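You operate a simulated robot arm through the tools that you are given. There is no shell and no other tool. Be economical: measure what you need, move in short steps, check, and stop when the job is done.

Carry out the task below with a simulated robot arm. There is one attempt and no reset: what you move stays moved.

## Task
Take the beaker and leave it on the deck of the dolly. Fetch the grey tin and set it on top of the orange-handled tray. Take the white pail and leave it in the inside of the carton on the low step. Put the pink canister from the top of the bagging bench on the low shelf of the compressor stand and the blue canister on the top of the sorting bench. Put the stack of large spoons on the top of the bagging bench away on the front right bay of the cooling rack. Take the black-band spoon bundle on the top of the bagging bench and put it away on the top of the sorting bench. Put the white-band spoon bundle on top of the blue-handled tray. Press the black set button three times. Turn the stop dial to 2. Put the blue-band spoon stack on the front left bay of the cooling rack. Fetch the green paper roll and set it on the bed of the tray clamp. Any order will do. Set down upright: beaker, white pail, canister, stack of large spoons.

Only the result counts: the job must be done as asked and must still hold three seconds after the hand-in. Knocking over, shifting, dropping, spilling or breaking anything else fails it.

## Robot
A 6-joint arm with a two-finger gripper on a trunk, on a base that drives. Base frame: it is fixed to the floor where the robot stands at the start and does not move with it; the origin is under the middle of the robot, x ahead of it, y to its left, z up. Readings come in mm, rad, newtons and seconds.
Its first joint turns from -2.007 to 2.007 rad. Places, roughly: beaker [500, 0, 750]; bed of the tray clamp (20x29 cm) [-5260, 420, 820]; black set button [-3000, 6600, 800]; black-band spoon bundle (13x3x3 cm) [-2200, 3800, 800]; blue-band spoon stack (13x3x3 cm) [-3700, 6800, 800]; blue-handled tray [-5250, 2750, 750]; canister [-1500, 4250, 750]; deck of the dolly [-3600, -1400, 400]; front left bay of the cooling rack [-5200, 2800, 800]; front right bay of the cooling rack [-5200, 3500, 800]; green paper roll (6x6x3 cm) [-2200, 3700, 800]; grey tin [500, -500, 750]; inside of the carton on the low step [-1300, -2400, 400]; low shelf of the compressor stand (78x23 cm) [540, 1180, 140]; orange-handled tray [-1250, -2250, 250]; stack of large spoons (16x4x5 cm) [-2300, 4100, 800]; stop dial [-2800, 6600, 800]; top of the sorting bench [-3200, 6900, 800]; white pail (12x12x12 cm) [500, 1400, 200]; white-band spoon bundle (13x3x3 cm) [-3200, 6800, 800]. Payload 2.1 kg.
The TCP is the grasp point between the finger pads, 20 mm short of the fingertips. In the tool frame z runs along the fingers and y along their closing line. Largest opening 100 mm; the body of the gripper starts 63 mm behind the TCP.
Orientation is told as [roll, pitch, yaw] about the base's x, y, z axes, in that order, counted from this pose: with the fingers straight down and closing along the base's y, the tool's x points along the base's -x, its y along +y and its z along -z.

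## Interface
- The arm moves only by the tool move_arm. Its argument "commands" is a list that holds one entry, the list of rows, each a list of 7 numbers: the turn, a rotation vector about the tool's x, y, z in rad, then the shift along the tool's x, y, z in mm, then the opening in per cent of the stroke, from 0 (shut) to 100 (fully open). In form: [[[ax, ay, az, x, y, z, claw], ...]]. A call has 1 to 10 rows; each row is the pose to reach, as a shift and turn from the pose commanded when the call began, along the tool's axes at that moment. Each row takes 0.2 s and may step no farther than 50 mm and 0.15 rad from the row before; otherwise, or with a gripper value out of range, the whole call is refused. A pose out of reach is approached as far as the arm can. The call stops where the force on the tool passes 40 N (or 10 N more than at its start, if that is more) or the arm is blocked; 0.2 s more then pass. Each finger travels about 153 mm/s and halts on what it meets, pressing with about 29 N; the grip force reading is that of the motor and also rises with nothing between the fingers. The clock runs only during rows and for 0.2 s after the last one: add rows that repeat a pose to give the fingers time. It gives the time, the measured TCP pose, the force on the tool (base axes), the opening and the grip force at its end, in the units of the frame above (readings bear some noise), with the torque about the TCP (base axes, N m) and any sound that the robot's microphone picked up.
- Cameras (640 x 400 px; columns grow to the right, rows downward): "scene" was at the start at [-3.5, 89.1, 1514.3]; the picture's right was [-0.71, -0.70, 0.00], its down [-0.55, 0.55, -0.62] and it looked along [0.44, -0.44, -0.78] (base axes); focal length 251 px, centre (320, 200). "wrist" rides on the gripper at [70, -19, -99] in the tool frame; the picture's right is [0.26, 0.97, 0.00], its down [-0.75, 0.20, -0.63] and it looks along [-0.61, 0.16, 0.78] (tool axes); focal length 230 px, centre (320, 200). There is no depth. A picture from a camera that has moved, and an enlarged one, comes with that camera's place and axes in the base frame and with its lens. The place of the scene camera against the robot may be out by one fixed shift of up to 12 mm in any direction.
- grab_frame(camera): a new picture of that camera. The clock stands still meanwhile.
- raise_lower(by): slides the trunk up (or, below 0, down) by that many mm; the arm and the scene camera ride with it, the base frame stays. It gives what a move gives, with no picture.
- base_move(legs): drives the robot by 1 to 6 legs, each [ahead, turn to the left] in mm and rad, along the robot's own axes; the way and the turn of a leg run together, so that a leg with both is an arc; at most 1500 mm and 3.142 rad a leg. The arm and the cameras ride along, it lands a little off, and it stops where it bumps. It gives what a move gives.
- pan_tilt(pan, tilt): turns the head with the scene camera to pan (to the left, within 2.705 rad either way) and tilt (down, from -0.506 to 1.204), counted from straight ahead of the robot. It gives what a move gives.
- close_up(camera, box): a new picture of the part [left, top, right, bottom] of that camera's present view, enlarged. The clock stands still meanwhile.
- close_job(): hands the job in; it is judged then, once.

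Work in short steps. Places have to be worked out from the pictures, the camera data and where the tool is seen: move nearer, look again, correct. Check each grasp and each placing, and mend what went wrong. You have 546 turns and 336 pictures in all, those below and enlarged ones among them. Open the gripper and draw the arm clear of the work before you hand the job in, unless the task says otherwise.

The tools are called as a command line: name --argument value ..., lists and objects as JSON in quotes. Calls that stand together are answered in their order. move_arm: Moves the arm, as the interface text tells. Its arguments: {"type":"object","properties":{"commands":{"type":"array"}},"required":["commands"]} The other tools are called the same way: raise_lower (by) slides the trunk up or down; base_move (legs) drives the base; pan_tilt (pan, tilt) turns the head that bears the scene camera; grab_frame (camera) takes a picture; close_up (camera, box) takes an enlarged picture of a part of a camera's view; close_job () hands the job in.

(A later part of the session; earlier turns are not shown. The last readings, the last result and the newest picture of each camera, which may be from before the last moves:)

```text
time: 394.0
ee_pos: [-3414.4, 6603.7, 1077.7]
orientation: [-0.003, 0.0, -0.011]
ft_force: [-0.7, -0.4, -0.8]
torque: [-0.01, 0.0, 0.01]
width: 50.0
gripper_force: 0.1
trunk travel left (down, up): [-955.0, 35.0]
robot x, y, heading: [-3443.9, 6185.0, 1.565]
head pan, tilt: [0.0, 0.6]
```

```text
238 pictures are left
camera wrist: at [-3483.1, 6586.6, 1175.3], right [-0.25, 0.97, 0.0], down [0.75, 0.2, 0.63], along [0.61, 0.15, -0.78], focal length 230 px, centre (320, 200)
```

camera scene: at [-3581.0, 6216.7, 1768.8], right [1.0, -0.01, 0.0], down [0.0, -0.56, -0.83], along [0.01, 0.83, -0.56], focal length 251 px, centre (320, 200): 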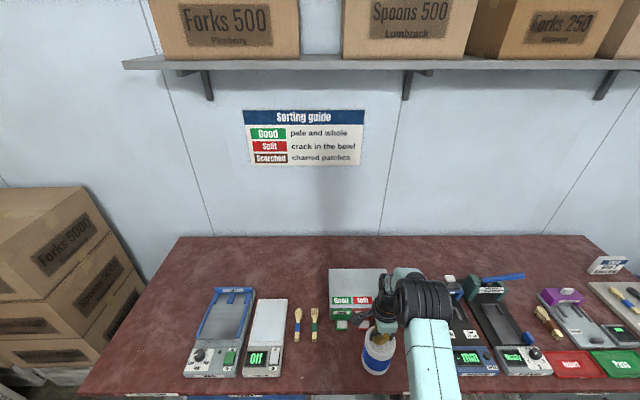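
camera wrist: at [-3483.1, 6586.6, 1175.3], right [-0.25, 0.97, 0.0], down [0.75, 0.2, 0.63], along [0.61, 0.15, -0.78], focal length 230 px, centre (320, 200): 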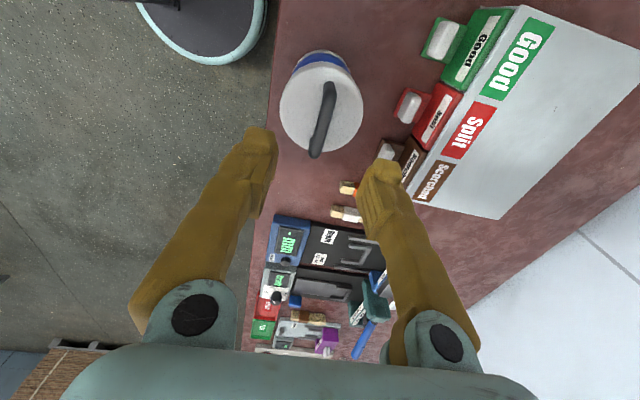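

Blue canister done. Next the set button at about (-2997,6620): I back off, shift right and approach.

base_move --legs '[[-150, 0], [0, -1.565], [417, 0], [0, 1.571], [120, 0]]'

grab_frame --camera "wrist"

grab_frame --camera "scene"

```text
time: 406.0
ee_pos: [-2999.4, 6557.1, 1081.6]
orientation: [0.008, 0.0, -0.018]
ft_force: [0.3, 0.3, 0.6]
torque: [-0.06, 0.03, -0.02]
width: 50.3
gripper_force: 0.1
trunk travel left (down, up): [-955.0, 35.0]
robot x, y, heading: [-3032.2, 6149.0, 1.554]
head pan, tilt: [0.0, 0.6]
```

```text
237 pictures are left
camera wrist: at [-3069.5, 6539.1, 1180.1], right [-0.24, 0.97, 0.01], down [0.75, 0.18, 0.63], along [0.61, 0.16, -0.78], focal length 230 px, centre (320, 200)
```

wrist: 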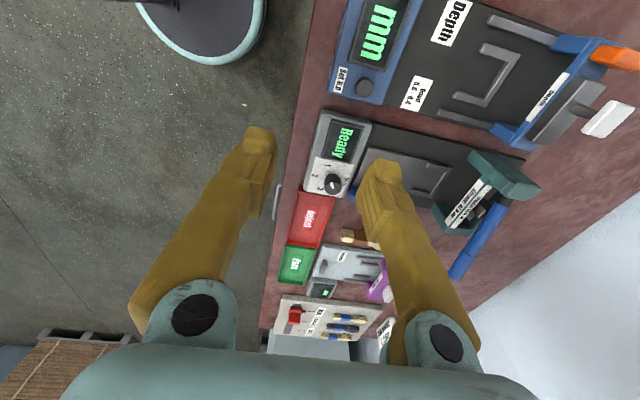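

```text
236 pictures are left
camera scene: at [-3171.3, 6173.4, 1768.8], right [1.0, -0.02, 0.0], down [-0.01, -0.56, -0.83], along [0.01, 0.83, -0.56], focal length 251 px, centre (320, 200)
```

scene: 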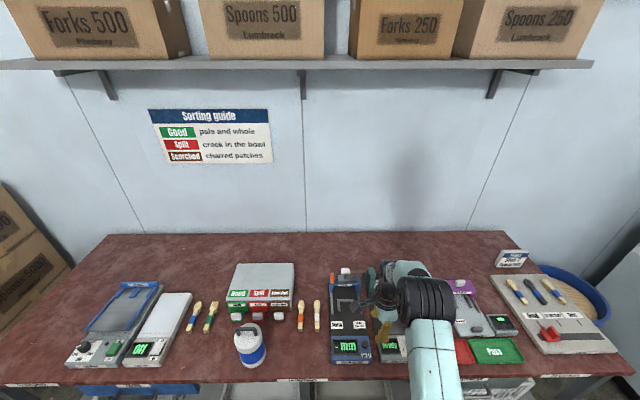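

The "Set 0.0" button is at about (-3009,6620). I close the fingers and move above it.

move_arm --commands '[[[0, 0, 0, 3, 20, 30, 30], [0, 0, 0, 6, 42, 60, 10], [0, 0, 0, 9, 63, 95, 0], [0, 0, 0, 9, 63, 130, 0], [0, 0, 0, 9, 63, 150, 0], [0, 0, 0, 9, 63, 150, 0]]]'

grab_frame --camera "wrist"

close_up --camera "scene" --box '[310, 250, 470, 380]'

```text
time: 407.4
ee_pos: [-3009.6, 6602.0, 941.2]
orientation: [0.004, -0.001, -0.018]
ft_force: [1.1, -0.4, 0.1]
torque: [0.0, 0.03, 0.0]
width: 0.0
gripper_force: 29.1
out of reach, approached as far as the arm can: row 3, 4, 5, 6
trunk travel left (down, up): [-955.0, 35.0]
robot x, y, heading: [-3033.7, 6150.4, 1.561]
head pan, tilt: [0.0, 0.6]
```

```text
235 pictures are left
camera wrist: at [-3079.1, 6583.3, 1039.2], right [-0.24, 0.97, 0.0], down [0.75, 0.18, 0.63], along [0.61, 0.15, -0.78], focal length 230 px, centre (320, 200)
```

wrist: 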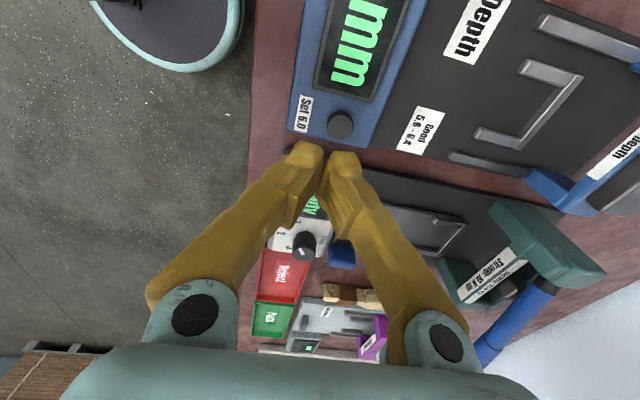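

```text
3.08 times, centred on (390, 315) of scene
camera zoom: at [-3171.1, 6180.7, 1768.8], right [1.0, -0.02, 0.0], down [-0.01, -0.56, -0.83], along [0.01, 0.83, -0.56], focal length 773 px, centre (105, -154)
```

zoom: 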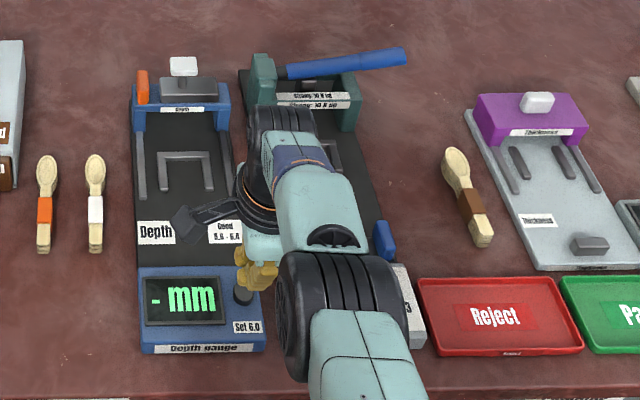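

Reach limit ≈450 mm; the button triangulates to (-3010,6619, top ≈843). I drive 50 mm nearer and correct the arm.

base_move --legs '[[50, 0]]'

move_arm --commands '[[[0, 0, 0, 0, 0, 0, 0]]]'

```text
time: 408.3
ee_pos: [-3007.0, 6652.4, 941.8]
orientation: [0.006, 0.0, -0.021]
ft_force: [0.3, -0.1, 0.2]
torque: [0.05, 0.04, -0.02]
width: 0.3
gripper_force: 29.0
trunk travel left (down, up): [-955.0, 35.0]
robot x, y, heading: [-3034.4, 6199.0, 1.554]
head pan, tilt: [0.0, 0.6]
```

```text
time: 408.7
ee_pos: [-3008.0, 6655.8, 938.2]
orientation: [0.001, 0.0, -0.021]
ft_force: [0.4, 0.2, 0.0]
torque: [-0.05, -0.04, -0.01]
width: 0.2
gripper_force: 29.4
trunk travel left (down, up): [-955.0, 35.0]
robot x, y, heading: [-3031.6, 6198.6, 1.556]
head pan, tilt: [0.0, 0.6]
```

move_arm --commands '[[[0, 0, 0, 2, -30, 0, 0], [0, 0, 0, 2, -48, 10, 0], [0, 0, 0, 2, -48, 30, 0], [0, 0, 0, 2, -48, 30, 0]]]'

grab_frame --camera "wrist"

```text
time: 409.7
ee_pos: [-3009.5, 6607.1, 911.3]
orientation: [0.011, -0.001, -0.021]
ft_force: [0.5, 0.0, 0.7]
torque: [0.01, 0.0, 0.01]
width: 0.0
gripper_force: 28.9
trunk travel left (down, up): [-955.0, 35.0]
robot x, y, heading: [-3031.6, 6201.5, 1.553]
head pan, tilt: [0.0, 0.6]
```

```text
233 pictures are left
camera wrist: at [-3080.0, 6586.3, 1009.5], right [-0.24, 0.97, 0.01], down [0.75, 0.18, 0.63], along [0.61, 0.16, -0.78], focal length 230 px, centre (320, 200)
```

wrist: 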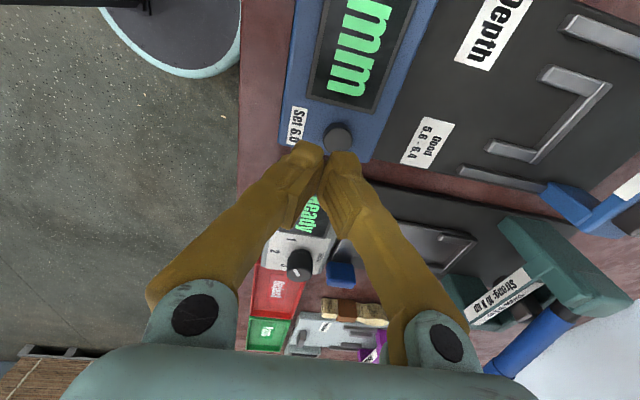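

I centre over the button (Δ -3,+12 mm) and descend to just above it, then press gently.

move_arm --commands '[[[0, 0, 0, 3, 12, 15, 0], [0, 0, 0, 3, 12, 40, 0], [0, 0, 0, 3, 12, 40, 0]]]'

grab_frame --camera "wrist"

close_up --camera "scene" --box '[310, 250, 470, 380]'

```text
time: 410.5
ee_pos: [-3014.2, 6615.9, 872.0]
orientation: [0.007, 0.0, -0.021]
ft_force: [-0.1, 0.4, -0.5]
torque: [-0.01, -0.03, -0.02]
width: 0.1
gripper_force: 29.4
trunk travel left (down, up): [-955.0, 35.0]
robot x, y, heading: [-3035.7, 6197.8, 1.556]
head pan, tilt: [0.0, 0.6]
```

```text
232 pictures are left
camera wrist: at [-3083.1, 6597.2, 970.1], right [-0.24, 0.97, 0.01], down [0.75, 0.18, 0.63], along [0.61, 0.16, -0.78], focal length 230 px, centre (320, 200)
```

wrist: 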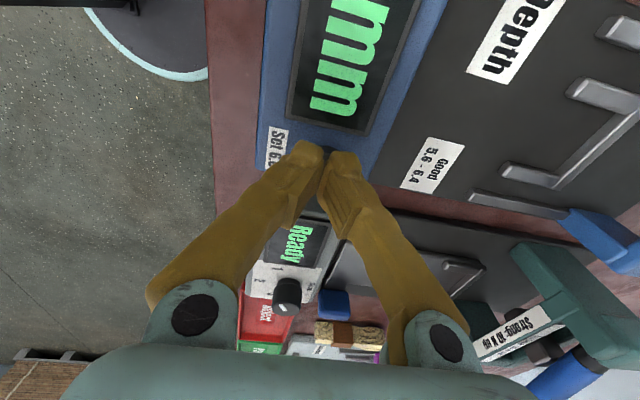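

```text
3.08 times, centred on (390, 315) of scene
camera zoom: at [-3170.2, 6231.0, 1768.8], right [1.0, -0.02, 0.0], down [-0.01, -0.56, -0.83], along [0.01, 0.83, -0.56], focal length 773 px, centre (105, -154)
```

zoom: 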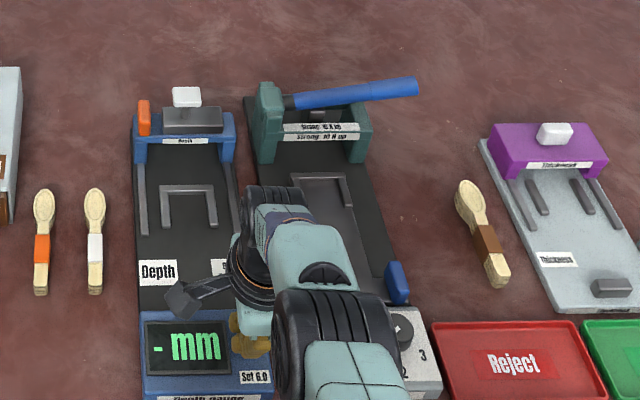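

The tips cover the button. I press down in small steps.

move_arm --commands '[[[0, 0, 0, 0, 2, 4, 0], [0, 0, 0, 0, 2, 8, 0], [0, 0, 0, 0, 2, 11, 0], [0, 0, 0, 0, 2, 11, 0]]]'

```text
time: 411.5
ee_pos: [-3014.6, 6613.3, 868.0]
orientation: [0.009, 0.0, -0.02]
ft_force: [0.2, 0.4, 0.1]
torque: [0.0, 0.03, 0.01]
width: 0.0
gripper_force: 28.9
out of reach, approached as far as the arm can: row 1, 2, 3, 4
trunk travel left (down, up): [-955.0, 35.0]
robot x, y, heading: [-3037.8, 6197.4, 1.558]
head pan, tilt: [0.0, 0.6]
```

At this trunk height it's out of reach. I raise the arm 150 mm and lower the trunk 140 mm.

move_arm --commands '[[[0, 0, 0, 0, 0, -40, 0], [0, 0, 0, 0, 0, -80, 0], [0, 0, 0, 0, 0, -120, 0], [0, 0, 0, 0, 0, -160, 0], [0, 0, 0, 0, 0, -160, 0]]]'

raise_lower --by -140

grab_frame --camera "wrist"

```text
time: 412.7
ee_pos: [-3016.2, 6613.7, 1028.3]
orientation: [0.006, 0.0, -0.021]
ft_force: [-0.3, 0.0, -1.1]
torque: [0.02, 0.03, 0.0]
width: 0.0
gripper_force: 29.1
trunk travel left (down, up): [-955.0, 35.0]
robot x, y, heading: [-3032.8, 6198.4, 1.554]
head pan, tilt: [0.0, 0.6]
```

```text
time: 414.4
ee_pos: [-3014.9, 6615.0, 887.4]
orientation: [0.008, 0.001, -0.02]
ft_force: [-0.4, 0.1, -0.3]
torque: [-0.07, -0.01, -0.05]
width: 0.0
gripper_force: 29.0
trunk travel left (down, up): [-815.0, 175.0]
robot x, y, heading: [-3033.6, 6196.5, 1.553]
head pan, tilt: [0.0, 0.6]
```

```text
230 pictures are left
camera wrist: at [-3085.4, 6595.1, 985.8], right [-0.24, 0.97, 0.01], down [0.75, 0.18, 0.63], along [0.61, 0.16, -0.78], focal length 230 px, centre (320, 200)
```

wrist: 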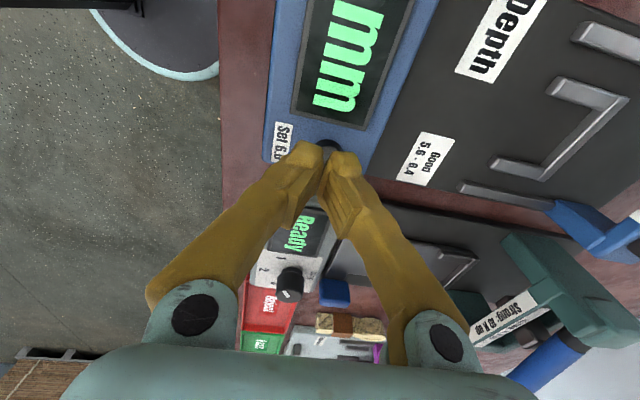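

move_arm --commands '[[[0, 0, 0, 2, 4, 12, 0], [0, 0, 0, 2, 4, 20, 0], [0, 0, 0, 2, 4, 20, 0]]]'

move_arm --commands '[[[0, 0, 0, 0, 0, 3, 0], [0, 0, 0, 0, 0, 6, 0], [0, 0, 0, 0, 0, 6, 0]]]'

```text
time: 415.1
ee_pos: [-3017.8, 6617.1, 867.2]
orientation: [0.009, 0.0, -0.02]
ft_force: [0.2, 0.0, -0.7]
torque: [-0.05, -0.02, 0.0]
width: 0.0
gripper_force: 28.6
trunk travel left (down, up): [-815.0, 175.0]
robot x, y, heading: [-3034.1, 6196.9, 1.555]
head pan, tilt: [0.0, 0.6]
```

```text
time: 415.9
ee_pos: [-3018.5, 6617.1, 861.8]
orientation: [0.01, 0.002, -0.022]
ft_force: [0.5, -1.0, -0.7]
torque: [0.01, 0.0, 0.02]
width: 0.0
gripper_force: 29.3
trunk travel left (down, up): [-815.0, 175.0]
robot x, y, heading: [-3036.8, 6197.3, 1.547]
head pan, tilt: [0.0, 0.6]
```

move_arm --commands '[[[0, 0, 0, 0, 0, 3, 0], [0, 0, 0, 0, 0, 6, 0], [0, 0, 0, 0, 0, 6, 0]]]'

move_arm --commands '[[[0, 0, 0, 0, 0, 2, 0], [0, 0, 0, 0, 0, 4, 0], [0, 0, 0, 0, 0, 4, 0]]]'

```text
time: 416.8
ee_pos: [-3019.0, 6616.6, 856.4]
orientation: [0.009, 0.0, -0.022]
ft_force: [-1.1, -0.5, 1.0]
torque: [0.03, -0.03, -0.03]
width: 0.0
gripper_force: 29.0
trunk travel left (down, up): [-815.0, 175.0]
robot x, y, heading: [-3031.9, 6197.7, 1.555]
head pan, tilt: [0.0, 0.6]
```

```text
time: 417.6
ee_pos: [-3018.3, 6615.8, 851.8]
orientation: [0.009, 0.001, -0.022]
ft_force: [-1.7, 0.0, 3.1]
torque: [0.02, 0.01, 0.0]
width: 5.9
gripper_force: 29.7
trunk travel left (down, up): [-815.0, 175.0]
robot x, y, heading: [-3034.9, 6198.8, 1.556]
head pan, tilt: [0.0, 0.6]
heard: click
```

A click was heard: press one. I go up 12 mm and look at the display.

move_arm --commands '[[[0, 0, 0, 0, 0, -6, 0], [0, 0, 0, 0, 0, -12, 0], [0, 0, 0, 0, 0, -12, 0]]]'

grab_frame --camera "wrist"

close_up --camera "scene" --box '[310, 270, 470, 400]'

```text
time: 418.4
ee_pos: [-3017.3, 6618.4, 865.5]
orientation: [0.009, -0.001, -0.02]
ft_force: [0.7, -0.7, 0.4]
torque: [-0.01, 0.01, 0.01]
width: 0.1
gripper_force: 29.5
trunk travel left (down, up): [-815.0, 175.0]
robot x, y, heading: [-3031.9, 6196.0, 1.553]
head pan, tilt: [0.0, 0.6]
```

```text
229 pictures are left
camera wrist: at [-3087.4, 6599.7, 962.6], right [-0.24, 0.97, 0.01], down [0.75, 0.18, 0.63], along [0.61, 0.16, -0.78], focal length 230 px, centre (320, 200)
```

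wrist: 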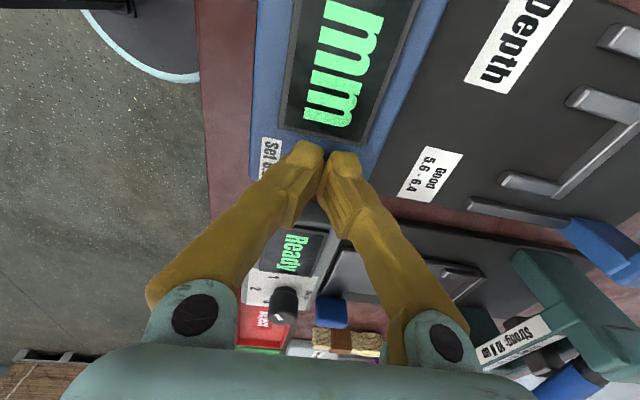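

```text
3.08 times, centred on (390, 335) of scene
camera zoom: at [-3170.3, 6231.4, 1628.7], right [1.0, -0.02, 0.0], down [-0.01, -0.56, -0.83], along [0.01, 0.82, -0.56], focal length 773 px, centre (105, -215)
```

zoom: 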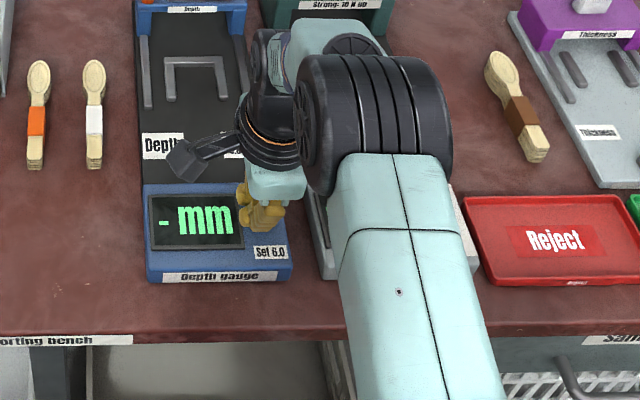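

Press two: down 13 mm then up again.

move_arm --commands '[[[0, 0, 0, 0, 0, 6, 0], [0, 0, 0, 0, 0, 10, 0], [0, 0, 0, 0, 0, 13, 0], [0, 0, 0, 0, 0, 13, 0]]]'

move_arm --commands '[[[0, 0, 0, 0, 0, -7, 0], [0, 0, 0, 0, 0, -13, 0], [0, 0, 0, 0, 0, -13, 0]]]'

```text
time: 419.4
ee_pos: [-3017.3, 6617.7, 852.7]
orientation: [0.008, 0.0, -0.019]
ft_force: [0.9, -0.7, 4.0]
torque: [0.0, -0.01, -0.01]
width: 5.9
gripper_force: 29.3
trunk travel left (down, up): [-815.0, 175.0]
robot x, y, heading: [-3032.9, 6197.7, 1.554]
head pan, tilt: [0.0, 0.6]
heard: click
```

```text
time: 420.1
ee_pos: [-3018.0, 6619.8, 864.4]
orientation: [0.007, -0.001, -0.024]
ft_force: [0.7, 1.1, 0.4]
torque: [0.03, 0.01, 0.02]
width: 0.0
gripper_force: 29.5
trunk travel left (down, up): [-815.0, 175.0]
robot x, y, heading: [-3035.4, 6194.7, 1.553]
head pan, tilt: [0.0, 0.6]
```

Second click heard. Press three the same way.

move_arm --commands '[[[0, 0, 0, 0, 0, 6, 0], [0, 0, 0, 0, 0, 10, 0], [0, 0, 0, 0, 0, 13, 0], [0, 0, 0, 0, 0, 13, 0]]]'

move_arm --commands '[[[0, 0, 0, 0, 0, -7, 0], [0, 0, 0, 0, 0, -30, 0], [0, 0, 0, 0, 0, -70, 0], [0, 0, 0, 0, 0, -100, 0], [0, 0, 0, 0, 0, -100, 0]]]'

grab_frame --camera "wrist"

```text
time: 421.1
ee_pos: [-3018.1, 6619.9, 850.8]
orientation: [0.008, 0.0, -0.021]
ft_force: [-1.2, 1.6, 4.7]
torque: [0.04, -0.02, -0.01]
width: 5.9
gripper_force: 29.6
trunk travel left (down, up): [-815.0, 175.0]
robot x, y, heading: [-3033.6, 6197.2, 1.552]
head pan, tilt: [0.0, 0.6]
heard: click
```

```text
time: 422.4
ee_pos: [-3020.0, 6616.1, 951.1]
orientation: [0.006, 0.002, -0.02]
ft_force: [0.3, 1.4, -0.3]
torque: [-0.06, -0.02, 0.01]
width: 0.1
gripper_force: 29.7
trunk travel left (down, up): [-815.0, 175.0]
robot x, y, heading: [-3035.5, 6199.4, 1.559]
head pan, tilt: [0.0, 0.6]
```

```text
227 pictures are left
camera wrist: at [-3089.8, 6598.3, 1049.0], right [-0.24, 0.97, 0.01], down [0.75, 0.18, 0.63], along [0.61, 0.16, -0.78], focal length 230 px, centre (320, 200)
```

wrist: 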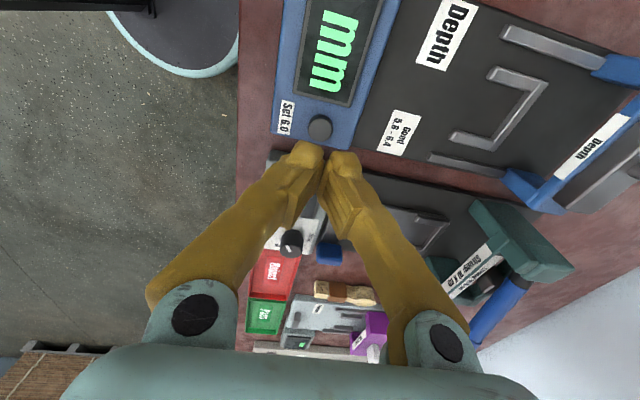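

Three presses done. Now the stop dial: I shift right 180 mm.

base_move --legs '[[-120, 0], [0, -1.556], [182, 0], [0, 1.571], [100, 0]]'

grab_frame --camera "wrist"

close_up --camera "scene" --box '[250, 240, 450, 390]'

```text
time: 433.1
ee_pos: [-2839.1, 6585.1, 955.1]
orientation: [0.017, 0.0, -0.018]
ft_force: [-0.4, -0.4, 0.2]
torque: [0.04, -0.01, 0.01]
width: 0.0
gripper_force: 29.1
trunk travel left (down, up): [-815.0, 175.0]
robot x, y, heading: [-2852.4, 6171.1, 1.554]
head pan, tilt: [0.0, 0.6]
```

```text
226 pictures are left
camera wrist: at [-2909.5, 6565.1, 1053.0], right [-0.24, 0.97, 0.02], down [0.75, 0.17, 0.63], along [0.61, 0.16, -0.77], focal length 230 px, centre (320, 200)
```

wrist: 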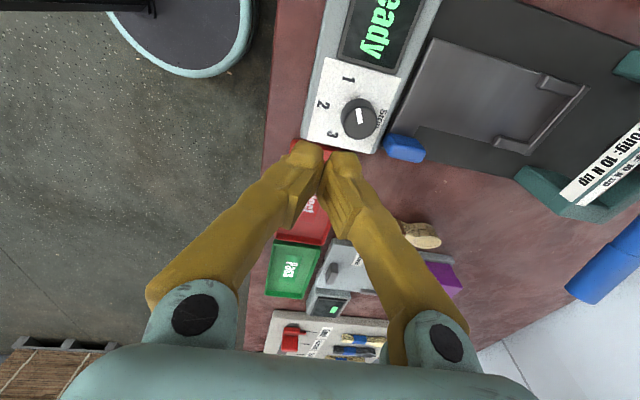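

```text
2.67 times, centred on (350, 315) of scene
camera zoom: at [-2989.9, 6194.6, 1629.1], right [1.0, -0.02, 0.0], down [-0.01, -0.56, -0.83], along [0.01, 0.83, -0.56], focal length 670 px, centre (240, -107)
```

zoom: 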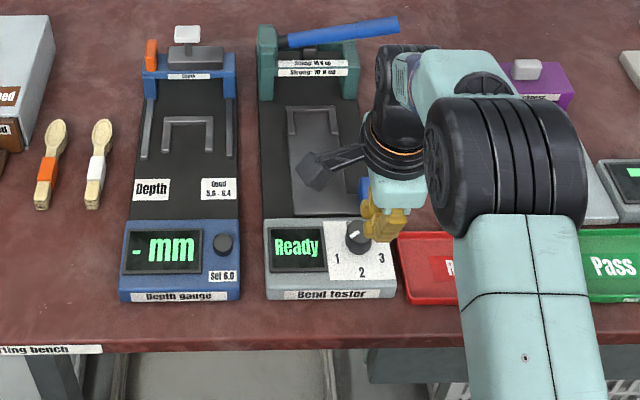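

I zoom on the dial to see its pointer.

close_up --camera "wrist" --box '[290, 60, 420, 160]'

close_up --camera "scene" --box '[345, 315, 415, 360]'

```text
4.00 times, centred on (355, 110) of wrist
camera zoom: at [-2909.5, 6565.1, 1053.0], right [-0.24, 0.97, 0.02], down [0.75, 0.17, 0.63], along [0.61, 0.16, -0.77], focal length 920 px, centre (180, 560)
```

zoom: 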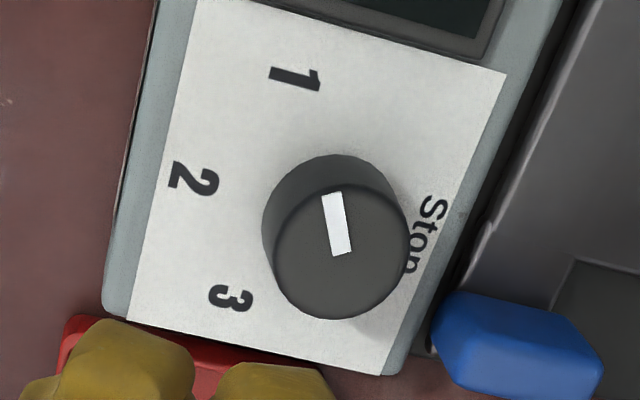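

```text
8.89 times, centred on (380, 338) of scene
camera zoom: at [-2989.9, 6194.6, 1629.1], right [1.0, -0.02, 0.0], down [-0.01, -0.56, -0.83], along [0.01, 0.83, -0.56], focal length 2233 px, centre (-213, -1022)
```

zoom: 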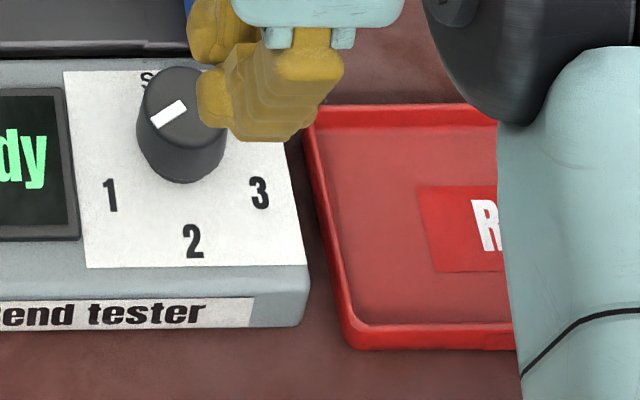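

The dial points at 1 (≈-148°); 2 is at ≈-92°, so it must turn about 0.97 rad counter-clockwise. Knob ≈(-2849,6618), top z≈865, 28 mm wide. I drive 50 mm closer and align above it with the fingers at 40%.

base_move --legs '[[50, 0]]'

move_arm --commands '[[[0.017, 0, 0, 8, -18, 0, 20], [0.017, 0, 0, 8, -18, 20, 40], [0.017, 0, 0, 8, -18, 30, 40]]]'

grab_frame --camera "wrist"

```text
time: 434.0
ee_pos: [-2839.2, 6635.5, 954.7]
orientation: [0.015, 0.0, -0.019]
ft_force: [-0.1, -1.2, 0.1]
torque: [0.07, -0.02, -0.01]
width: 0.0
gripper_force: 29.8
trunk travel left (down, up): [-815.0, 175.0]
robot x, y, heading: [-2849.7, 6219.0, 1.553]
head pan, tilt: [0.0, 0.6]
```

```text
time: 434.8
ee_pos: [-2847.0, 6624.0, 920.8]
orientation: [-0.01, 0.001, -0.017]
ft_force: [-0.3, 0.6, -1.1]
torque: [-0.01, 0.03, -0.02]
width: 40.1
gripper_force: 0.2
trunk travel left (down, up): [-815.0, 175.0]
robot x, y, heading: [-2854.5, 6227.0, 1.555]
head pan, tilt: [0.0, 0.6]
```

```text
222 pictures are left
camera wrist: at [-2916.7, 6607.0, 1019.9], right [-0.24, 0.97, -0.01], down [0.76, 0.19, 0.63], along [0.61, 0.14, -0.78], focal length 230 px, centre (320, 200)
```

wrist: 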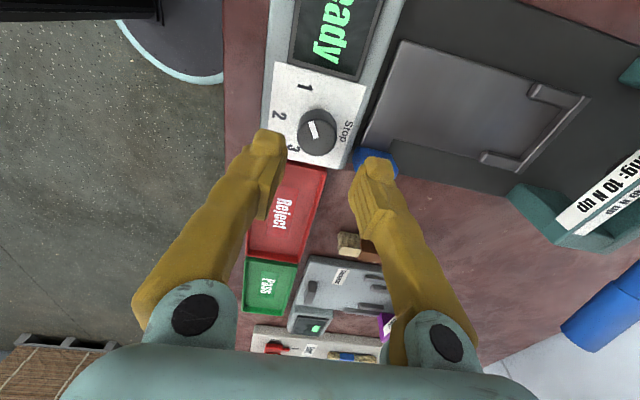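

move_arm --commands '[[[0, 0, 0, 7, -6, 15, 40], [0, 0, 0, 7, -6, 28, 40], [0, 0, 0, 7, -6, 28, 40]]]'

close_up --camera "wrist" --box '[220, 80, 420, 230]'

close_up --camera "scene" --box '[330, 310, 430, 380]'

```text
time: 435.6
ee_pos: [-2854.1, 6616.7, 894.0]
orientation: [-0.008, 0.001, -0.021]
ft_force: [0.4, 0.0, -0.4]
torque: [0.0, 0.01, -0.03]
width: 39.9
gripper_force: 0.0
trunk travel left (down, up): [-815.0, 175.0]
robot x, y, heading: [-2848.2, 6225.4, 1.556]
head pan, tilt: [0.0, 0.6]
```

```text
2.67 times, centred on (320, 155) of wrist
camera zoom: at [-2923.3, 6600.3, 992.6], right [-0.24, 0.97, -0.01], down [0.75, 0.19, 0.63], along [0.61, 0.14, -0.78], focal length 614 px, centre (320, 320)
```

zoom: 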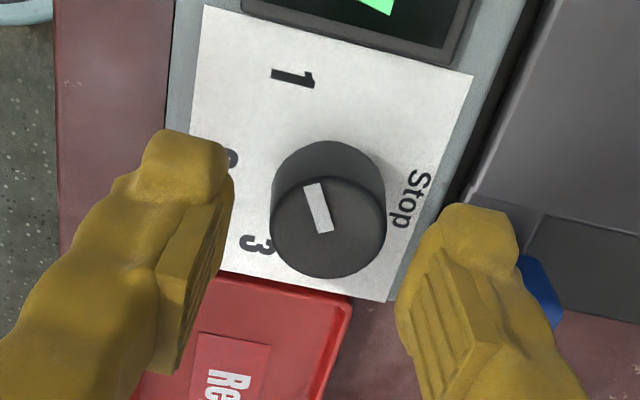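

```text
5.71 times, centred on (380, 345) of scene
camera zoom: at [-2988.9, 6256.2, 1628.8], right [1.0, -0.02, 0.0], down [-0.01, -0.56, -0.83], along [0.01, 0.83, -0.56], focal length 1435 px, centre (-23, -629)
```

zoom: 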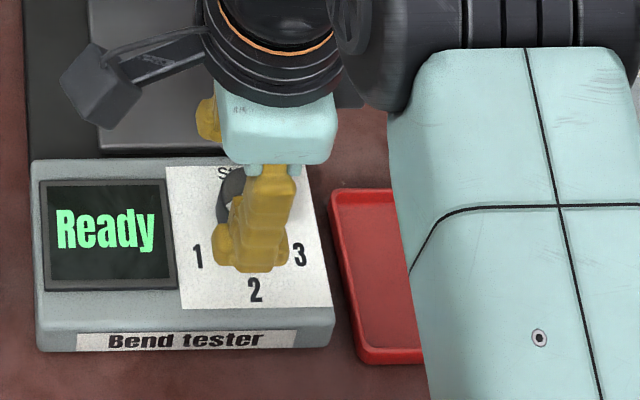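

Aligned. I descend to TCP 871 and close on the knob.

move_arm --commands '[[[0, 0, 0, -2, 1, 12, 40], [0, 0, 0, -2, 1, 22, 40], [0, 0, 0, -2, 1, 22, 20], [0, 0, 0, -2, 1, 22, 0], [0, 0, 0, -2, 1, 22, 0]]]'

close_up --camera "wrist" --box '[220, 80, 420, 230]'

```text
time: 436.7
ee_pos: [-2852.6, 6619.7, 874.7]
orientation: [0.004, -0.001, -0.019]
ft_force: [0.3, -1.8, 17.7]
torque: [0.12, -0.12, 0.0]
width: 0.0
gripper_force: 29.8
trunk travel left (down, up): [-815.0, 175.0]
robot x, y, heading: [-2854.6, 6223.0, 1.554]
head pan, tilt: [0.0, 0.6]
stopped in row 5: the force on the tool passed its limit at 41 N (the readings are from after the stop); the commanded pose is now the measured one
```

```text
2.67 times, centred on (320, 155) of wrist
camera zoom: at [-2921.7, 6600.8, 973.3], right [-0.24, 0.97, 0.0], down [0.75, 0.18, 0.63], along [0.61, 0.15, -0.78], focal length 614 px, centre (320, 320)
```

zoom: 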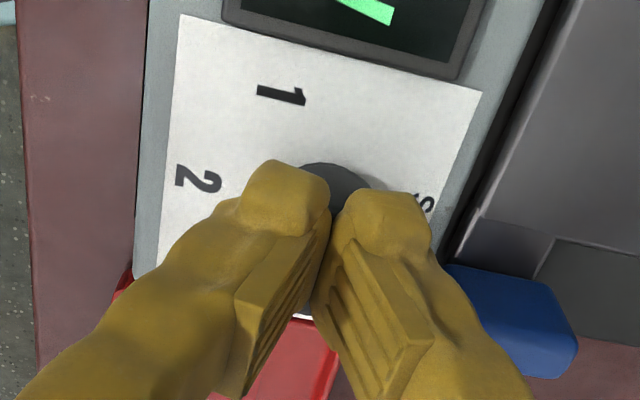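

The fingers slid over the knob's top, which is thus at ≈855 (plate ≈837). I lift, open, and look.

move_arm --commands '[[[0, 0, 0, 0, 0, -20, 0], [0, 0, 0, -4, 0, -25, 25], [0, 0, 0, -4, 0, -25, 42], [0, 0, 0, -4, 0, -25, 42]]]'

close_up --camera "wrist" --box '[220, 80, 420, 230]'

```text
time: 437.7
ee_pos: [-2847.5, 6620.5, 898.7]
orientation: [0.001, -0.002, -0.019]
ft_force: [-0.1, -0.4, 0.2]
torque: [-0.01, 0.03, -0.01]
width: 41.9
gripper_force: 0.0
trunk travel left (down, up): [-815.0, 175.0]
robot x, y, heading: [-2853.8, 6223.5, 1.553]
head pan, tilt: [0.0, 0.6]
```

```text
2.67 times, centred on (320, 155) of wrist
camera zoom: at [-2917.1, 6602.1, 996.8], right [-0.24, 0.97, 0.0], down [0.75, 0.19, 0.63], along [0.61, 0.15, -0.78], focal length 614 px, centre (320, 320)
```

zoom: 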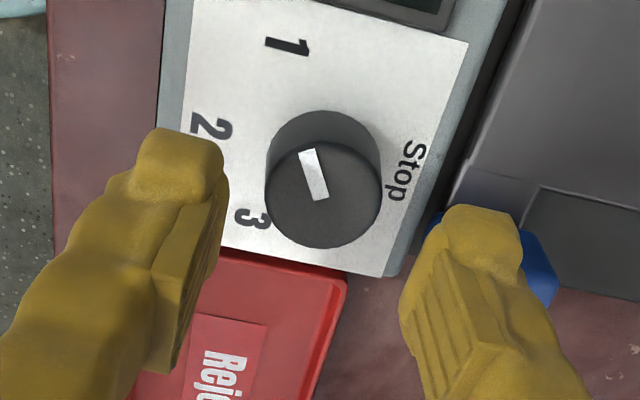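

Centred. I descend to TCP ≈861 and close.

move_arm --commands '[[[0, 0, 0, 0, 0, 18, 42], [0, 0, 0, 0, 0, 32, 42], [0, 0, 0, 0, 0, 37, 42], [0, 0, 0, 0, 0, 37, 42]]]'

move_arm --commands '[[[0, 0, 0, 0, 0, 0, 25], [0, 0, 0, 0, 0, 0, 10], [0, 0, 0, 0, 0, 0, 10]]]'

close_up --camera "wrist" --box '[220, 80, 420, 230]'

```text
time: 438.7
ee_pos: [-2847.7, 6621.5, 862.3]
orientation: [0.0, 0.001, -0.018]
ft_force: [-0.1, 0.5, 0.4]
torque: [-0.04, 0.0, 0.01]
width: 42.1
gripper_force: 0.1
trunk travel left (down, up): [-815.0, 175.0]
robot x, y, heading: [-2850.5, 6224.0, 1.555]
head pan, tilt: [0.0, 0.6]
```

```text
time: 439.5
ee_pos: [-2849.6, 6620.7, 861.8]
orientation: [0.001, 0.001, -0.019]
ft_force: [0.1, 2.2, 0.3]
torque: [0.1, 0.0, 0.0]
width: 29.4
gripper_force: 45.2
trunk travel left (down, up): [-815.0, 175.0]
robot x, y, heading: [-2851.4, 6223.7, 1.552]
head pan, tilt: [0.0, 0.6]
```

```text
2.67 times, centred on (320, 155) of wrist
camera zoom: at [-2917.4, 6603.4, 959.9], right [-0.24, 0.97, 0.0], down [0.75, 0.19, 0.63], along [0.61, 0.15, -0.78], focal length 614 px, centre (320, 320)
```

zoom: 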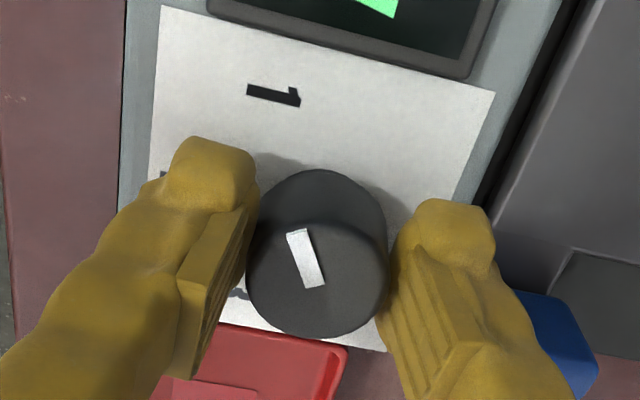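

Gripped (29 mm). I rotate counter-clockwise by 0.97 rad.

move_arm --commands '[[[0, 0, -0.14, 0, 0, 0, 10], [0, 0, -0.28, 0, 0, 0, 10], [0, 0, -0.42, 0, 0, 0, 10], [0, 0, -0.56, 0, 0, 0, 10], [0, 0, -0.7, 0, 0, 0, 10], [0, 0, -0.84, 0, 0, 0, 10], [0, 0, -0.97, 0, 0, 0, 10], [0, 0, -0.97, 0, 0, 0, 10]]]'

close_up --camera "wrist" --box '[220, 80, 420, 230]'

```text
time: 441.3
ee_pos: [-2846.8, 6618.3, 862.4]
orientation: [-0.001, 0.001, 0.951]
ft_force: [4.9, -4.5, -3.3]
torque: [0.11, -0.21, 0.01]
width: 29.5
gripper_force: 45.0
trunk travel left (down, up): [-815.0, 175.0]
robot x, y, heading: [-2850.5, 6222.1, 1.558]
head pan, tilt: [0.0, 0.6]
```

```text
2.67 times, centred on (320, 155) of wrist
camera zoom: at [-2871.7, 6551.6, 960.0], right [-0.94, 0.35, 0.0], down [0.27, 0.73, 0.63], along [0.22, 0.59, -0.78], focal length 614 px, centre (320, 320)
```

zoom: 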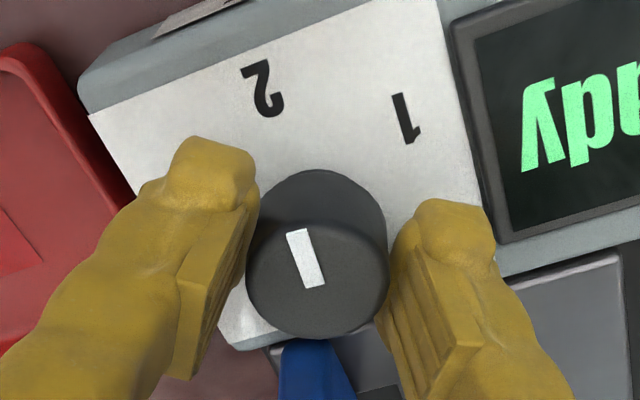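

The pointer is nearly at 2; I add 0.04 rad, release and lift to verify.

move_arm --commands '[[[0, 0, -0.04, 0, 0, 0, 10], [0, 0, -0.04, 0, 0, 0, 10], [0, 0, -0.04, 0, 0, 0, 45], [0, 0, -0.04, 0, 0, 0, 45]]]'

move_arm --commands '[[[0, 0, 0, 0, 0, -40, 45], [0, 0, 0, 0, 0, -80, 45], [0, 0, 0, 0, 0, -100, 45], [0, 0, 0, 0, 0, -100, 45]]]'

close_up --camera "wrist" --box '[220, 50, 420, 200]'

```text
time: 442.3
ee_pos: [-2847.8, 6621.3, 862.9]
orientation: [0.003, -0.001, 0.99]
ft_force: [0.4, 0.5, -0.7]
torque: [0.0, 0.02, 0.0]
width: 45.1
gripper_force: 0.0
trunk travel left (down, up): [-815.0, 175.0]
robot x, y, heading: [-2850.8, 6221.9, 1.553]
head pan, tilt: [0.0, 0.6]
```

```text
time: 443.3
ee_pos: [-2848.2, 6621.2, 962.4]
orientation: [0.0, 0.0, 0.989]
ft_force: [0.2, -0.1, 0.0]
torque: [0.02, 0.01, 0.01]
width: 45.3
gripper_force: 0.0
trunk travel left (down, up): [-815.0, 175.0]
robot x, y, heading: [-2850.1, 6222.9, 1.551]
head pan, tilt: [0.0, 0.6]
```

```text
2.67 times, centred on (320, 125) of wrist
camera zoom: at [-2870.2, 6552.6, 1060.4], right [-0.95, 0.31, 0.0], down [0.24, 0.74, 0.63], along [0.2, 0.6, -0.78], focal length 614 px, centre (320, 400)
```

zoom: 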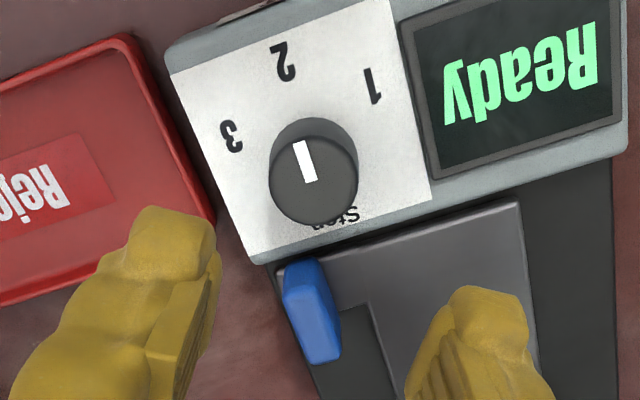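

The dial points to 2. Next the white-band spoon bundle (-3176,6731): I bring the tool square to the robot and drive in front of it.

base_move --legs '[[-150, 0], [0, 1.59], [328, 0], [0, -1.571], [150, 0]]'

move_arm --commands '[[[0, 0, -0.14, 0, 0, 0, 60], [0, 0, -0.28, 0, 0, 0, 60], [0, 0, -0.42, 0, 0, 0, 60], [0, 0, -0.56, 0, 0, 0, 60], [0, 0, -0.57, 0, 0, 0, 60]]]'

grab_frame --camera "wrist"

```text
time: 455.2
ee_pos: [-3192.1, 6613.8, 963.3]
orientation: [0.002, 0.0, 1.003]
ft_force: [1.3, 0.3, -0.1]
torque: [0.0, 0.03, 0.03]
width: 45.0
gripper_force: 0.0
trunk travel left (down, up): [-815.0, 175.0]
robot x, y, heading: [-3190.4, 6215.2, 1.571]
head pan, tilt: [0.0, 0.6]
```

```text
time: 456.4
ee_pos: [-3192.3, 6615.6, 962.4]
orientation: [0.0, -0.001, 1.575]
ft_force: [-0.1, 0.1, -0.1]
torque: [0.02, -0.03, 0.0]
width: 59.7
gripper_force: 0.1
trunk travel left (down, up): [-815.0, 175.0]
robot x, y, heading: [-3189.8, 6218.2, 1.568]
head pan, tilt: [0.0, 0.6]
```

```text
214 pictures are left
camera wrist: at [-3173.5, 6545.1, 1060.0], right [-0.96, -0.26, 0.0], down [-0.2, 0.75, 0.63], along [-0.17, 0.61, -0.78], focal length 230 px, centre (320, 200)
```

wrist: 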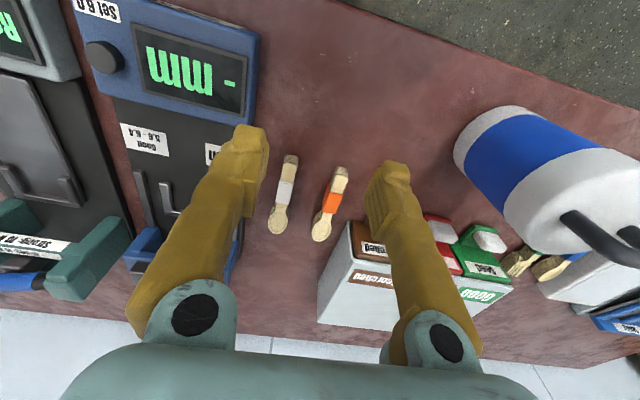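

The white-band bundle lies along y, centre ≈(-3177,6716). I drive 82 mm forward and align above it.

base_move --legs '[[80, 0]]'

move_arm --commands '[[[0, 0, 0, -9, -7, 20, 50], [0, 0, 0, -18, -14, 55, 46], [0, 0, 0, -18, -14, 55, 46]]]'

grab_frame --camera "wrist"

```text
time: 457.5
ee_pos: [-3192.8, 6683.6, 965.8]
orientation: [-0.001, -0.011, 1.575]
ft_force: [0.1, -0.1, 0.9]
torque: [0.03, -0.03, 0.02]
width: 59.8
gripper_force: 0.1
trunk travel left (down, up): [-815.0, 175.0]
robot x, y, heading: [-3193.3, 6298.6, 1.569]
head pan, tilt: [0.0, 0.6]
```

```text
time: 458.3
ee_pos: [-3179.0, 6709.5, 909.9]
orientation: [0.001, -0.002, 1.575]
ft_force: [0.0, 0.9, -0.3]
torque: [-0.01, 0.01, 0.0]
width: 46.2
gripper_force: 0.1
trunk travel left (down, up): [-815.0, 175.0]
robot x, y, heading: [-3191.4, 6293.8, 1.572]
head pan, tilt: [0.0, 0.6]
```

```text
213 pictures are left
camera wrist: at [-3160.1, 6639.5, 1006.3], right [-0.96, -0.26, 0.0], down [-0.2, 0.75, 0.63], along [-0.17, 0.61, -0.78], focal length 230 px, centre (320, 200)
```

wrist: 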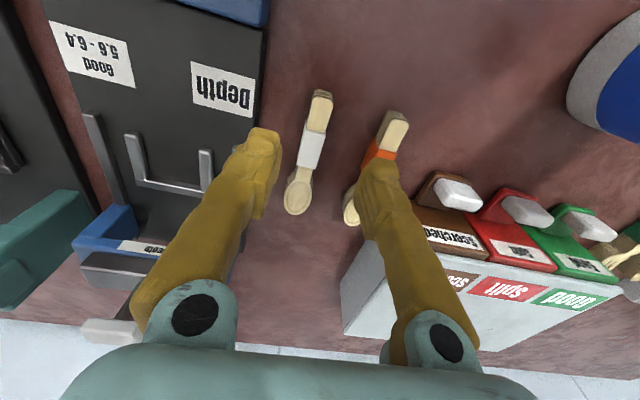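

Band centre ≈(-3175,6720). I narrow to 38% and descend to TCP z≈839.

move_arm --commands '[[[0, 0, 0, -10, -4, 20, 38], [0, 0, 0, -10, -4, 45, 38], [0, 0, 0, -10, -4, 58, 38], [0, 0, 0, -10, -4, 58, 38]]]'

grab_frame --camera "wrist"

```text
time: 459.3
ee_pos: [-3176.9, 6718.8, 850.1]
orientation: [-0.001, -0.001, 1.576]
ft_force: [0.2, -0.3, 0.0]
torque: [0.03, -0.02, 0.0]
width: 38.1
gripper_force: 0.0
trunk travel left (down, up): [-815.0, 175.0]
robot x, y, heading: [-3195.5, 6295.2, 1.571]
head pan, tilt: [0.0, 0.6]
```

```text
212 pictures are left
camera wrist: at [-3156.7, 6649.1, 948.3], right [-0.96, -0.26, 0.0], down [-0.2, 0.75, 0.63], along [-0.17, 0.61, -0.78], focal length 230 px, centre (320, 200)
```

wrist: 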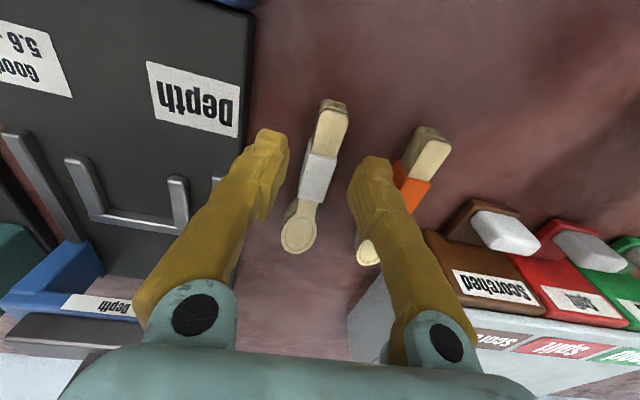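

move_arm --commands '[[[0, 0, 0, -2, 0, 6, 38], [0, 0, 0, -2, 0, 11, 38], [0, 0, 0, -2, 0, 11, 20], [0, 0, 0, -2, 0, 11, 5], [0, 0, 0, -2, 0, 11, 5]]]'

move_arm --commands '[[[0, 0, 0, 0, 0, -40, 5], [0, 0, 0, 0, 0, -80, 5], [0, 0, 0, 0, 0, -120, 5], [0, 0, 0, 0, 0, -120, 5]]]'

grab_frame --camera "wrist"

```text
time: 460.5
ee_pos: [-3176.0, 6722.5, 842.1]
orientation: [0.001, -0.006, 1.576]
ft_force: [-0.2, 5.9, 21.8]
torque: [0.07, -0.02, 0.02]
width: 5.9
gripper_force: 0.2
trunk travel left (down, up): [-815.0, 175.0]
robot x, y, heading: [-3191.7, 6294.5, 1.57]
head pan, tilt: [0.0, 0.6]
```

```text
time: 461.5
ee_pos: [-3175.4, 6723.8, 961.7]
orientation: [-0.001, 0.001, 1.576]
ft_force: [-0.4, 0.2, 0.4]
torque: [0.03, -0.01, -0.02]
width: 5.0
gripper_force: 0.2
trunk travel left (down, up): [-815.0, 175.0]
robot x, y, heading: [-3194.0, 6298.4, 1.575]
head pan, tilt: [0.0, 0.6]
```

```text
211 pictures are left
camera wrist: at [-3156.1, 6654.1, 1059.1], right [-0.96, -0.26, 0.0], down [-0.2, 0.75, 0.63], along [-0.17, 0.61, -0.78], focal length 230 px, centre (320, 200)
```

wrist: 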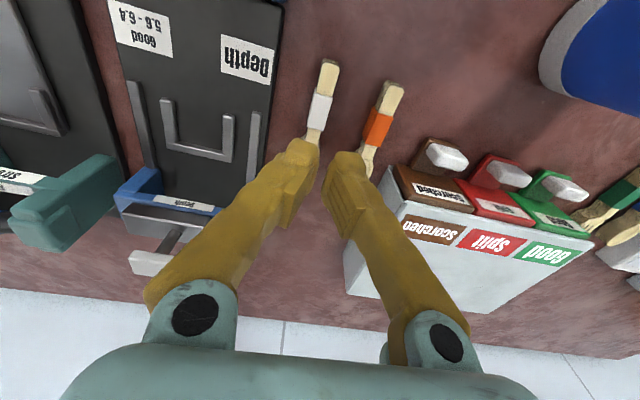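

The fingers pressed on top: triangulation shows the bundle's top at z≈814 (table ≈787), centre (-3177,6733). I open, look once more, and go lower.

move_arm --commands '[[[0, 0, 0, 0, 0, 0, 38], [0, 0, 0, -8, 1, 30, 38], [0, 0, 0, -8, 1, 75, 38], [0, 0, 0, -8, 1, 115, 38], [0, 0, 0, -8, 1, 115, 38]]]'

grab_frame --camera "wrist"

```text
time: 462.7
ee_pos: [-3174.1, 6730.3, 845.0]
orientation: [-0.001, -0.001, 1.576]
ft_force: [-0.1, -0.1, 0.2]
torque: [0.02, 0.02, -0.02]
width: 37.8
gripper_force: 0.0
trunk travel left (down, up): [-815.0, 175.0]
robot x, y, heading: [-3192.2, 6297.4, 1.572]
head pan, tilt: [0.0, 0.6]
```

```text
210 pictures are left
camera wrist: at [-3155.0, 6659.8, 942.7], right [-0.96, -0.26, 0.0], down [-0.2, 0.75, 0.63], along [-0.17, 0.61, -0.78], focal length 230 px, centre (320, 200)
```

wrist: 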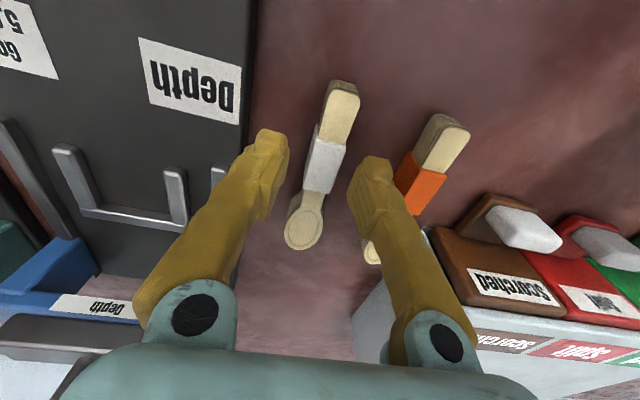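

move_arm --commands '[[[0, 0, 0, -3, 3, 12, 38], [0, 0, 0, -3, 3, 24, 38], [0, 0, 0, -3, 3, 31, 38], [0, 0, 0, -3, 3, 31, 38]]]'

move_arm --commands '[[[0, 0, 0, 0, 0, 0, 20], [0, 0, 0, 0, 0, 0, 5], [0, 0, 0, 0, 0, 0, 5]]]'

```text
time: 463.6
ee_pos: [-3179.3, 6732.3, 819.1]
orientation: [0.0, -0.017, 1.575]
ft_force: [0.6, -6.7, 22.3]
torque: [-0.31, 0.03, -0.06]
width: 37.9
gripper_force: 0.0
trunk travel left (down, up): [-815.0, 175.0]
robot x, y, heading: [-3190.9, 6295.6, 1.566]
head pan, tilt: [0.0, 0.6]
stopped in row 4: the force on the tool passed its limit at 44 N (the readings are from after the stop); the commanded pose is now the measured one
```

```text
time: 464.4
ee_pos: [-3178.9, 6733.7, 819.2]
orientation: [0.001, -0.016, 1.575]
ft_force: [1.0, -4.8, 17.2]
torque: [-0.24, -0.02, 0.02]
width: 13.8
gripper_force: 29.6
trunk travel left (down, up): [-815.0, 175.0]
robot x, y, heading: [-3192.3, 6294.6, 1.569]
head pan, tilt: [0.0, 0.6]
```

Touched the table (z≈800) and gripped 13.8 mm. I lift and check.

move_arm --commands '[[[0, -0.016, 0, 0, 0, -30, 5], [0, -0.016, 0, 0, 0, -70, 5], [0, -0.016, 0, 0, 0, -110, 5], [0, -0.016, 0, 0, 0, -150, 5], [0, -0.016, 0, 0, 0, -150, 5]]]'

grab_frame --camera "wrist"

```text
time: 465.6
ee_pos: [-3179.0, 6734.7, 965.4]
orientation: [0.0, -0.028, 1.575]
ft_force: [-0.1, -0.5, -0.1]
torque: [-0.03, 0.02, 0.01]
width: 13.9
gripper_force: 28.6
trunk travel left (down, up): [-815.0, 175.0]
robot x, y, heading: [-3190.6, 6297.4, 1.566]
head pan, tilt: [0.0, 0.6]
```

```text
209 pictures are left
camera wrist: at [-3159.4, 6662.6, 1060.8], right [-0.96, -0.26, -0.01], down [-0.2, 0.73, 0.65], along [-0.17, 0.63, -0.76], focal length 230 px, centre (320, 200)
```

wrist: 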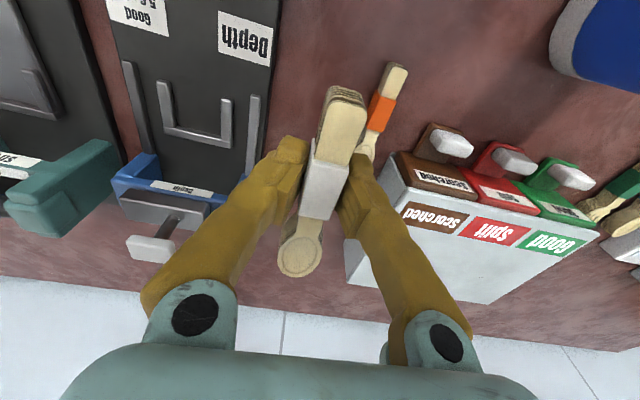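

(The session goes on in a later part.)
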